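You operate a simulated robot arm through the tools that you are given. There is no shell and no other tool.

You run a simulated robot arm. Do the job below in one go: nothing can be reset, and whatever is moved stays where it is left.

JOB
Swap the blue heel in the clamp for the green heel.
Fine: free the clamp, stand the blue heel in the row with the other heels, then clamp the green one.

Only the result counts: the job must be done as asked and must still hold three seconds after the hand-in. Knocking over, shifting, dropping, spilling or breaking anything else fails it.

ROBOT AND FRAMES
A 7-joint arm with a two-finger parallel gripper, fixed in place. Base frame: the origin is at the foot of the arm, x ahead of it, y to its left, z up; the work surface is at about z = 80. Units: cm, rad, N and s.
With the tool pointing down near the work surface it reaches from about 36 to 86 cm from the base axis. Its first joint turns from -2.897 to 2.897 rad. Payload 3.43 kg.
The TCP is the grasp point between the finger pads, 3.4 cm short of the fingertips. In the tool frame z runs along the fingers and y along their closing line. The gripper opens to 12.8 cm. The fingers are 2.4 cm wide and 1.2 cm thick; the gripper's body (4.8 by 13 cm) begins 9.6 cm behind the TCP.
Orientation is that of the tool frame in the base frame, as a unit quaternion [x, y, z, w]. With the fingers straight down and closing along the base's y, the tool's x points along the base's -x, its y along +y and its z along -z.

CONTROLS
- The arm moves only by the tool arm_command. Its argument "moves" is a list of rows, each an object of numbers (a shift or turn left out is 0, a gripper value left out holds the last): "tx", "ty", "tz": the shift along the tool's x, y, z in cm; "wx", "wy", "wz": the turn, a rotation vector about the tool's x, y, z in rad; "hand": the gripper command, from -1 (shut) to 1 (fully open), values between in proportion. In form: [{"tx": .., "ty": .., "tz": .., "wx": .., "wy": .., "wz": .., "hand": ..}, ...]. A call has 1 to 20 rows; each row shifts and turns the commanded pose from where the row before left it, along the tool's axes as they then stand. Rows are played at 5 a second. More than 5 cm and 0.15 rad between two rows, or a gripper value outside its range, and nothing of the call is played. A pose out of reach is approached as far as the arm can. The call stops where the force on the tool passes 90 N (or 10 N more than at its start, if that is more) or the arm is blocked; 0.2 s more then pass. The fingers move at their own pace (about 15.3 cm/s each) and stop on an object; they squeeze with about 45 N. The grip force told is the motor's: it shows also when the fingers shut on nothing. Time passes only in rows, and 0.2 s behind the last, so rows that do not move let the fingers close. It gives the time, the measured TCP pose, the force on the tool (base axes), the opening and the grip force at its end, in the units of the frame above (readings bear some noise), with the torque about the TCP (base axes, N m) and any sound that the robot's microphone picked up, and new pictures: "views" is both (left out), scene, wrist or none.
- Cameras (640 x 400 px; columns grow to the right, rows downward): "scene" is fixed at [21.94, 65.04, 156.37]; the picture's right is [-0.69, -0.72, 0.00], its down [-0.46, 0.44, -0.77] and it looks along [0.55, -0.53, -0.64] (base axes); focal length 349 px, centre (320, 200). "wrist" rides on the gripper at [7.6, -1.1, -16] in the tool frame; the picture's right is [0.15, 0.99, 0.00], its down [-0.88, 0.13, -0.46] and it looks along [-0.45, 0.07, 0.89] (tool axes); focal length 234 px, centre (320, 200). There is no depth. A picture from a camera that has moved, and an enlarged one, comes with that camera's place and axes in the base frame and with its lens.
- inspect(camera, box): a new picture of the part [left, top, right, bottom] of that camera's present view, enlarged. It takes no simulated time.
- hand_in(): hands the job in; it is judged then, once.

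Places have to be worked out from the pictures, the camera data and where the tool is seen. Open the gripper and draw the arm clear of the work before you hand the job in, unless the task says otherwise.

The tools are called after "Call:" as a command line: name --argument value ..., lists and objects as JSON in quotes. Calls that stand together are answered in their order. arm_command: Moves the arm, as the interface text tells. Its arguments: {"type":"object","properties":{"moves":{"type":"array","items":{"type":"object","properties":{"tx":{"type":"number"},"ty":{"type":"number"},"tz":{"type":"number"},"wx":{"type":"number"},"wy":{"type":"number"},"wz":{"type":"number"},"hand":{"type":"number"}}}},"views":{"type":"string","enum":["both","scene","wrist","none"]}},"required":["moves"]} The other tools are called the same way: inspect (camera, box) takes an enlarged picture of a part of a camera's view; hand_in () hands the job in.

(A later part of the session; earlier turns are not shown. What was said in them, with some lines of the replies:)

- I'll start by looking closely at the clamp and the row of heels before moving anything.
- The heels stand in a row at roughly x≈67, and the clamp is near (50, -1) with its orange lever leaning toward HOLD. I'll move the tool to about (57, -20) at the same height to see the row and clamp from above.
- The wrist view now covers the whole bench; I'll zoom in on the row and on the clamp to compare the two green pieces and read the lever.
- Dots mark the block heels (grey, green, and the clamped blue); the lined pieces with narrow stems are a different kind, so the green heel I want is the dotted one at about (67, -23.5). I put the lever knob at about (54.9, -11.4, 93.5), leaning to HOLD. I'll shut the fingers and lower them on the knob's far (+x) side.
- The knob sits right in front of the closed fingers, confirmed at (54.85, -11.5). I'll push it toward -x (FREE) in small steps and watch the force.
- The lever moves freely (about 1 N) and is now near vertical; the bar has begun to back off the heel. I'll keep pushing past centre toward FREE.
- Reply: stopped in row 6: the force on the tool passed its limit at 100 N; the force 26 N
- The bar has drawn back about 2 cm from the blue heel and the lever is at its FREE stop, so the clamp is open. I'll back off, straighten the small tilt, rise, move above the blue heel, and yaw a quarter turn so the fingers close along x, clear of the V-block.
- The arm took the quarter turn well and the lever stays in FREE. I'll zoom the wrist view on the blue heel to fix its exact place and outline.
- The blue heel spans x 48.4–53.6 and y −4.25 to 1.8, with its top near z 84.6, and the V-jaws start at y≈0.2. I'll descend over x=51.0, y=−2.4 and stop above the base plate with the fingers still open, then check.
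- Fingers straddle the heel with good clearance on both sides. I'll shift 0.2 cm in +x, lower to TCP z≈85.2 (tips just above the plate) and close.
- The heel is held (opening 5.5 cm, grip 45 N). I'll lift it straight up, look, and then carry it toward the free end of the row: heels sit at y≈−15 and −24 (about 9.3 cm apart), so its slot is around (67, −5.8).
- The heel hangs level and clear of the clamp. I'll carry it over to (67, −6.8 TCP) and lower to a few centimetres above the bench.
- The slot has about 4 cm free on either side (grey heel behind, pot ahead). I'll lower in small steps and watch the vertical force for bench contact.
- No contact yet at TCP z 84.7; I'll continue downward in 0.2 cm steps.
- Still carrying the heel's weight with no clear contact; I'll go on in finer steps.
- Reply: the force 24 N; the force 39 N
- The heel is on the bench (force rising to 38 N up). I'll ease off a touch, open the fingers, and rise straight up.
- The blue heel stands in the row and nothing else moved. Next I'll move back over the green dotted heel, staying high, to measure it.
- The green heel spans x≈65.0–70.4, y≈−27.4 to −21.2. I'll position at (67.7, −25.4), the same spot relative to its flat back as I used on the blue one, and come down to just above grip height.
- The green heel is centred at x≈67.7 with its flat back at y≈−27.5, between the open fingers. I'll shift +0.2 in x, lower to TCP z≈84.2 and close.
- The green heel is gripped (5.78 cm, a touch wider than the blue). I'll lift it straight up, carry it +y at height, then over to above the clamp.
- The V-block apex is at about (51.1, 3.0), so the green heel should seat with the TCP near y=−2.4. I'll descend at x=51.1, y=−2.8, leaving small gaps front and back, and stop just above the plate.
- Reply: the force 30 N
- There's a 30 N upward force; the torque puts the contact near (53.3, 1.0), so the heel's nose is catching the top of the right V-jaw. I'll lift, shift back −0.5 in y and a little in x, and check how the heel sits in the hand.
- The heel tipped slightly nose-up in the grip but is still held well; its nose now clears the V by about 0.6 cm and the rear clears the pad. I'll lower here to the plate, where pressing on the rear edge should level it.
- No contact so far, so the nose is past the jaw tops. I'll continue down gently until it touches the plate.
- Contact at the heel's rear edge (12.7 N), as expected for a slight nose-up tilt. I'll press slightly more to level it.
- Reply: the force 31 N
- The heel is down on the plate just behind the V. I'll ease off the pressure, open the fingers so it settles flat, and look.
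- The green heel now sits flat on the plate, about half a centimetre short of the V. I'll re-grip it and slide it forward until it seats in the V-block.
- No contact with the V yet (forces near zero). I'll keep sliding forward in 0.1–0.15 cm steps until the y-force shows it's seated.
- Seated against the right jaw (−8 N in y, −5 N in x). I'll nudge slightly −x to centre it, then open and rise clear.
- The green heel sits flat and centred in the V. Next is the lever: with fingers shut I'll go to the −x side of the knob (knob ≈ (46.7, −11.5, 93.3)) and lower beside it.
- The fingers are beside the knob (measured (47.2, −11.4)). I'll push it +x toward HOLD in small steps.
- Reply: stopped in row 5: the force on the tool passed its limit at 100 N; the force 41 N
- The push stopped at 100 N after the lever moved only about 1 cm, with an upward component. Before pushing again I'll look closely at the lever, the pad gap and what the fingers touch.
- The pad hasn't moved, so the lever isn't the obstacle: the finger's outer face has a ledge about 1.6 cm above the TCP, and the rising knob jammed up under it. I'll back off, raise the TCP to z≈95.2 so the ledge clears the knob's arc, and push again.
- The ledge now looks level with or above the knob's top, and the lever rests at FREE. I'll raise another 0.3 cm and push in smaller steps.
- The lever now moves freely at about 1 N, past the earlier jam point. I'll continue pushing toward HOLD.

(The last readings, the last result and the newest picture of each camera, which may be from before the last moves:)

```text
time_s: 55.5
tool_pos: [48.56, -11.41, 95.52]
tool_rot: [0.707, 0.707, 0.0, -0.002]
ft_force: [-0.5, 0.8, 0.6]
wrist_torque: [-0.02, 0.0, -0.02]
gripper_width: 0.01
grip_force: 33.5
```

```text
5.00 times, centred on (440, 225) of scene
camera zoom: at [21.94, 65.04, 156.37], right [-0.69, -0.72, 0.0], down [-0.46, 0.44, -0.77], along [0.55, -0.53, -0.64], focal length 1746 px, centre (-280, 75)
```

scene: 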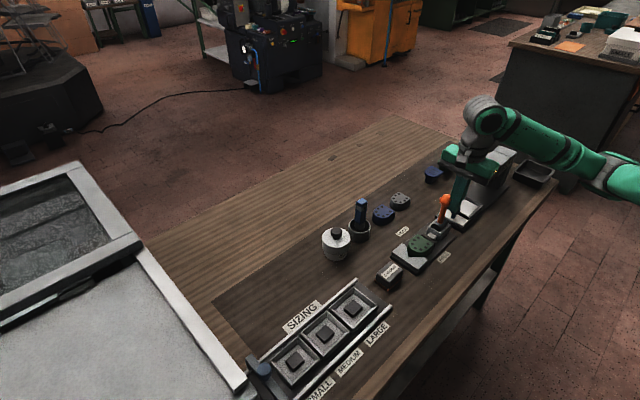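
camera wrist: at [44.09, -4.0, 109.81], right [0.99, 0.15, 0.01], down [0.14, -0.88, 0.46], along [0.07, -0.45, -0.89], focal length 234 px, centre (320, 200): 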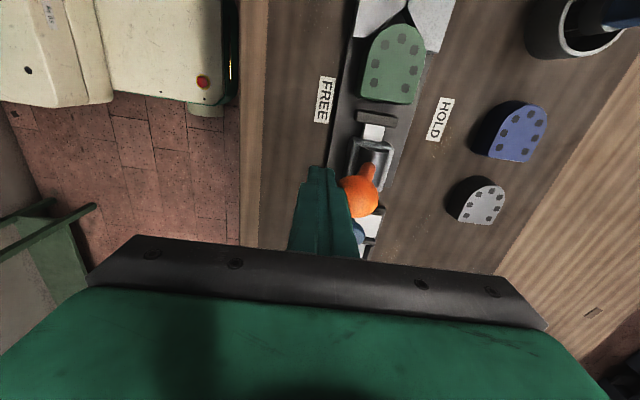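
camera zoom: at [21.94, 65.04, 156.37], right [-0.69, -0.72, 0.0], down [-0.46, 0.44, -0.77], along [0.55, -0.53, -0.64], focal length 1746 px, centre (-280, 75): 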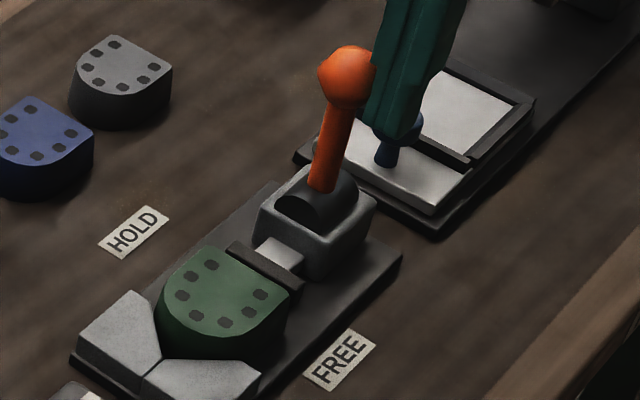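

The lever is about vertical and the pad is advancing to the heel. I'll keep pushing toward the HOLD side, watching for resistance.

Call:
arm_command --moves '[{"ty": 0.5}, {"ty": 0.5}, {"ty": 0.5}, {"ty": 0.5}, {}]' --views "none"

Call:
inspect --camera "scene" --box '[400, 185, 480, 265]'

```text
time_s: 56.7
tool_pos: [50.47, -11.46, 95.62]
tool_rot: [0.707, 0.707, 0.0, -0.002]
ft_force: [0.3, 0.0, -0.1]
wrist_torque: [0.01, 0.02, 0.01]
gripper_width: 0.0
grip_force: 33.0
```

```text
5.00 times, centred on (440, 225) of scene
camera zoom: at [21.94, 65.04, 156.37], right [-0.69, -0.72, 0.0], down [-0.46, 0.44, -0.77], along [0.55, -0.53, -0.64], focal length 1746 px, centre (-280, 75)
```

zoom: 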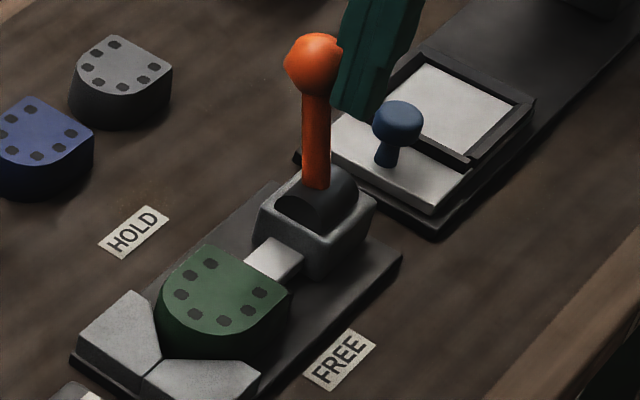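

The pad is now against the heel; the knob has about 1.5 cm left to its original HOLD position. I'll keep pushing in small steps until it resists.

Call:
arm_command --moves '[{"ty": 0.4}, {"ty": 0.4}, {}]' --views "none"

Call:
arm_command --moves '[{"ty": 0.4}, {"ty": 0.3}, {}]' --views "none"

Call:
inspect --camera "scene" --box '[400, 185, 480, 265]'

```text
time_s: 57.5
tool_pos: [51.32, -11.63, 95.52]
tool_rot: [0.707, 0.707, 0.0, -0.001]
ft_force: [0.1, -0.3, -0.4]
wrist_torque: [0.04, 0.0, 0.02]
gripper_width: 0.0
grip_force: 33.4
```

```text
time_s: 58.3
tool_pos: [51.95, -11.46, 95.42]
tool_rot: [0.708, 0.706, -0.001, -0.001]
ft_force: [0.1, -0.2, -0.3]
wrist_torque: [0.04, -0.03, 0.0]
gripper_width: 0.01
grip_force: 32.6
```

```text
5.00 times, centred on (440, 225) of scene
camera zoom: at [21.94, 65.04, 156.37], right [-0.69, -0.72, 0.0], down [-0.46, 0.44, -0.77], along [0.55, -0.53, -0.64], focal length 1746 px, centre (-280, 75)
```

zoom: 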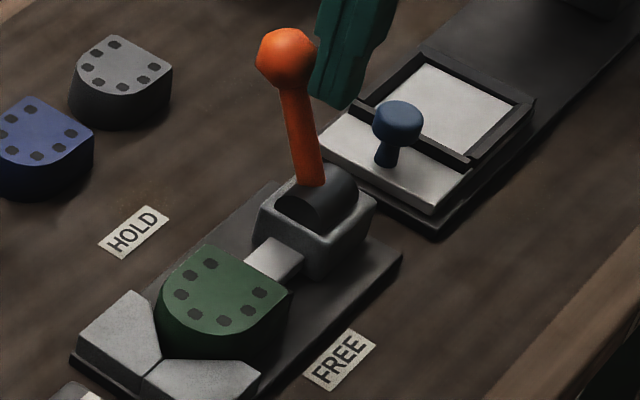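

The knob is back at essentially its original HOLD position with no resistance yet; I'll press slightly more to make sure it reaches its stop.

Call:
arm_command --moves '[{"ty": 0.3}, {}]' --views "none"

Call:
arm_command --moves '[{"ty": 0.3}, {}]' --views "none"

Call:
inspect --camera "scene" --box '[400, 185, 480, 265]'

```text
time_s: 58.9
tool_pos: [52.22, -11.57, 95.57]
tool_rot: [0.708, 0.707, -0.001, -0.002]
ft_force: [0.5, -0.1, -0.7]
wrist_torque: [-0.01, -0.02, 0.01]
gripper_width: 0.0
grip_force: 33.1
```

```text
time_s: 59.5
tool_pos: [52.32, -11.54, 95.58]
tool_rot: [0.707, 0.708, -0.002, -0.003]
ft_force: [-27.6, -1.3, -2.5]
wrist_torque: [0.0, 0.64, -0.02]
gripper_width: 0.01
grip_force: 33.0
```

```text
5.00 times, centred on (440, 225) of scene
camera zoom: at [21.94, 65.04, 156.37], right [-0.69, -0.72, 0.0], down [-0.46, 0.44, -0.77], along [0.55, -0.53, -0.64], focal length 1746 px, centre (-280, 75)
```

zoom: 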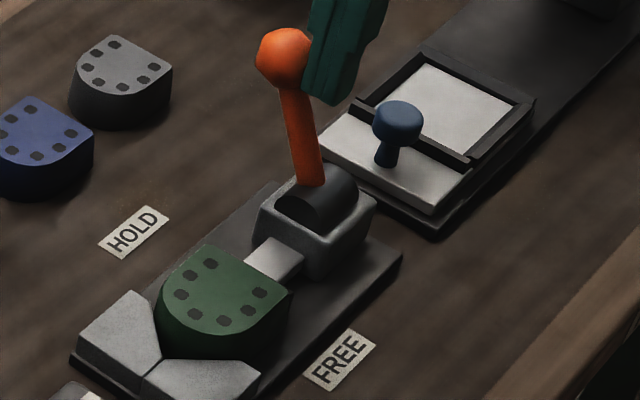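

The lever is hard against its HOLD stop (28 N) with the pad holding the heel. I'll back off, rise well clear, and open the gripper.

Call:
arm_command --moves '[{"ty": -1}, {"ty": -1.5}, {"tz": -4.5}, {"tz": -4.5}, {"tz": -4.5}, {"tz": -4.5}, {"tz": -3, "hand": 0.8}, {"tx": 3}, {"tx": 3}, {}, {}]' --views "both"

Call:
inspect --camera "scene" --box '[370, 140, 500, 280]'

Call:
inspect --camera "wrist" --box '[250, 50, 470, 240]'

Call:
inspect --camera "scene" --box '[395, 185, 465, 275]'

```text
time_s: 61.9
tool_pos: [50.14, -5.63, 116.53]
tool_rot: [0.708, 0.707, 0.0, -0.001]
ft_force: [0.1, -0.5, 0.9]
wrist_torque: [0.0, 0.01, 0.03]
gripper_width: 11.55
grip_force: 0.0
camera wrist: at [49.14, 2.01, 132.54], right [0.99, 0.15, 0.0], down [0.13, -0.88, 0.45], along [0.06, -0.45, -0.89], focal length 234 px, centre (320, 200)
```

scene: 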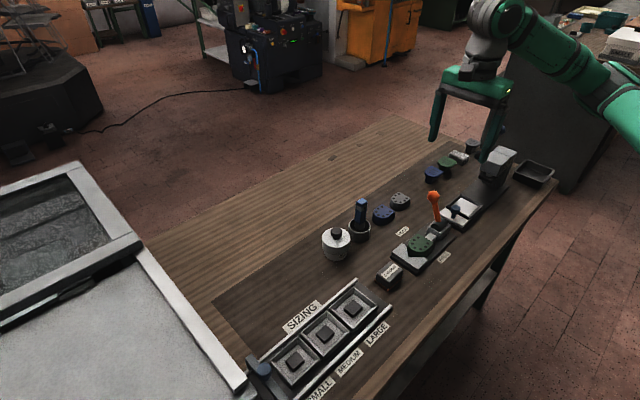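
wrist: 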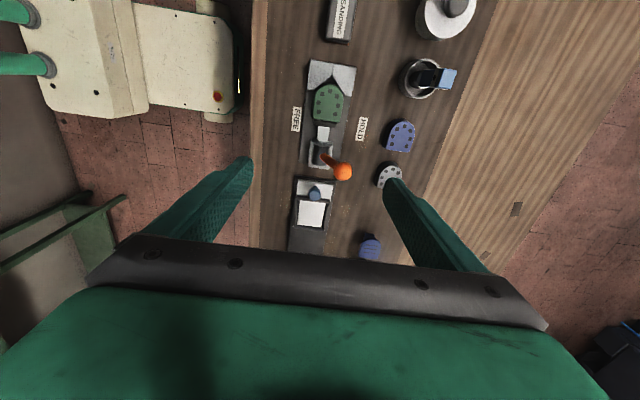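

```text
2.86 times, centred on (435, 210) of scene
camera zoom: at [21.94, 65.04, 156.37], right [-0.69, -0.72, 0.0], down [-0.46, 0.44, -0.77], along [0.55, -0.53, -0.64], focal length 998 px, centre (-9, 171)
```

zoom: 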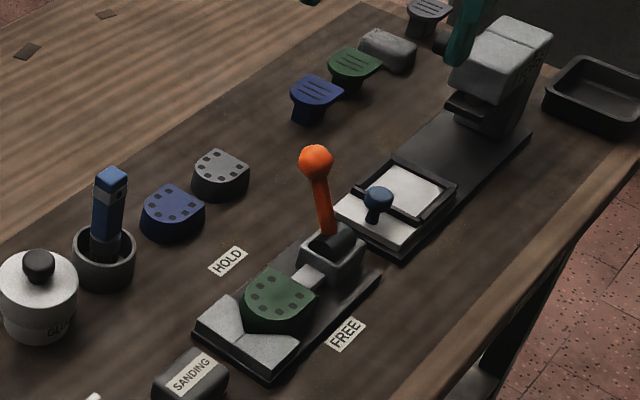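

```text
2.11 times, centred on (360, 145) of wrist
camera zoom: at [49.14, 2.01, 132.54], right [0.99, 0.15, 0.0], down [0.13, -0.88, 0.45], along [0.06, -0.45, -0.89], focal length 493 px, centre (236, 316)
```

zoom: 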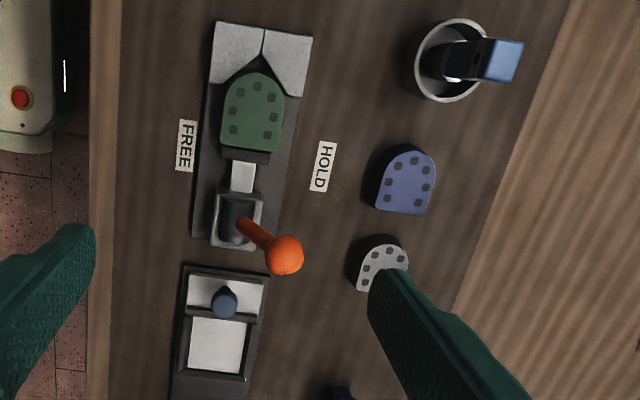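

```text
4.44 times, centred on (430, 230) of scene
camera zoom: at [21.94, 65.04, 156.37], right [-0.69, -0.72, 0.0], down [-0.46, 0.44, -0.77], along [0.55, -0.53, -0.64], focal length 1552 px, centre (-169, 67)
```

zoom: 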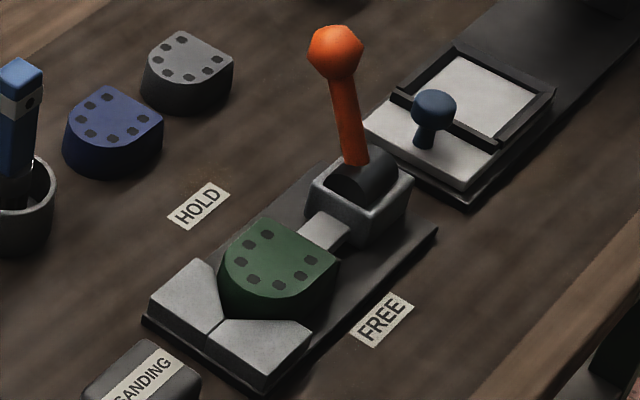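

Green heel is clamped (lever at HOLD, pad against its back, nose in the V), blue heel stands in the row, and everything else is where it was. I'll rise a bit more, wait a second or so, and confirm it all holds.

Call:
arm_command --moves '[{"tz": -3}, {"tz": -3}, {"hand": 1}, {}, {}, {}, {}, {}]' --views "both"

Call:
inspect --camera "scene" --box '[370, 140, 500, 280]'

```text
time_s: 63.7
tool_pos: [50.27, -5.72, 122.53]
tool_rot: [0.707, 0.707, -0.001, -0.002]
ft_force: [0.4, -0.2, -0.2]
wrist_torque: [0.0, -0.05, -0.02]
gripper_width: 12.79
grip_force: 0.0
camera wrist: at [49.3, 1.85, 138.55], right [0.99, 0.15, 0.0], down [0.13, -0.88, 0.45], along [0.06, -0.45, -0.89], focal length 234 px, centre (320, 200)
```

scene: 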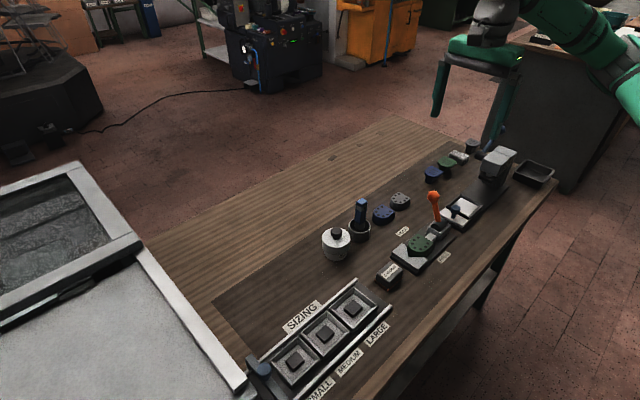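
wrist: 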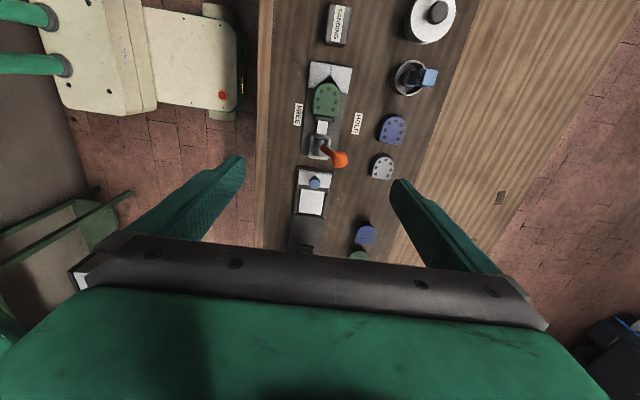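

```text
2.86 times, centred on (435, 210) of scene
camera zoom: at [21.94, 65.04, 156.37], right [-0.69, -0.72, 0.0], down [-0.46, 0.44, -0.77], along [0.55, -0.53, -0.64], focal length 998 px, centre (-9, 171)
```

zoom: 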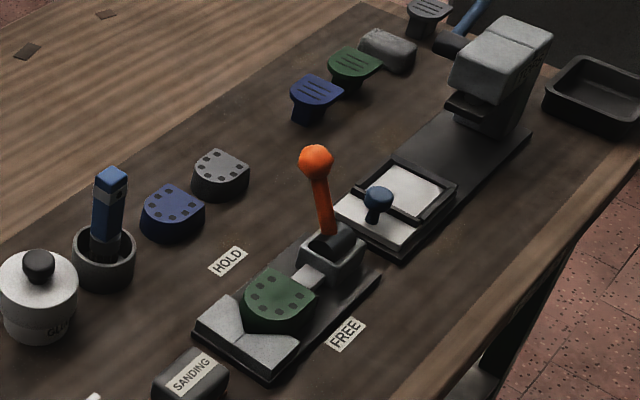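

Nothing has moved since the last picture: the lever is at HOLD, the green heel is clamped, the blue heel stands in the row, the gripper is open and the arm is clear. I'm handing the job in.

Call:
hand_in

```text
The job is handed in.
```

The swap is done and handed in: the green heel is clamped and the blue heel is standing in the row with the others.

- **Which green heel:** there were two green pieces in the row. I took the block heel with the dots, because it matches the blue one that was in the clamp. The other green piece has lines and a narrow stem.
- **Clamp:** the green heel sits flat on the plate with its nose in the V-block and the pad against its back. The lever is hard against its HOLD stop. It had not moved about two seconds after I let go.
- **Blue heel:** it stands at the end of the row next to the grey dotted heel, between it and the knife pot. The green heel's old place is left empty.
- **Along the way:** the force limit of 90–100 N stopped the arm twice at the lever. The first was at the FREE stop. The second was when the knob caught under a ledge on the finger, so I backed off, raised the gripper and pushed again. The green heel also touched the top of a V-jaw on the first try before I reseated it.

Nothing else looked moved or knocked over in the last pictures. The gripper is open and the arm is clear of the bench.
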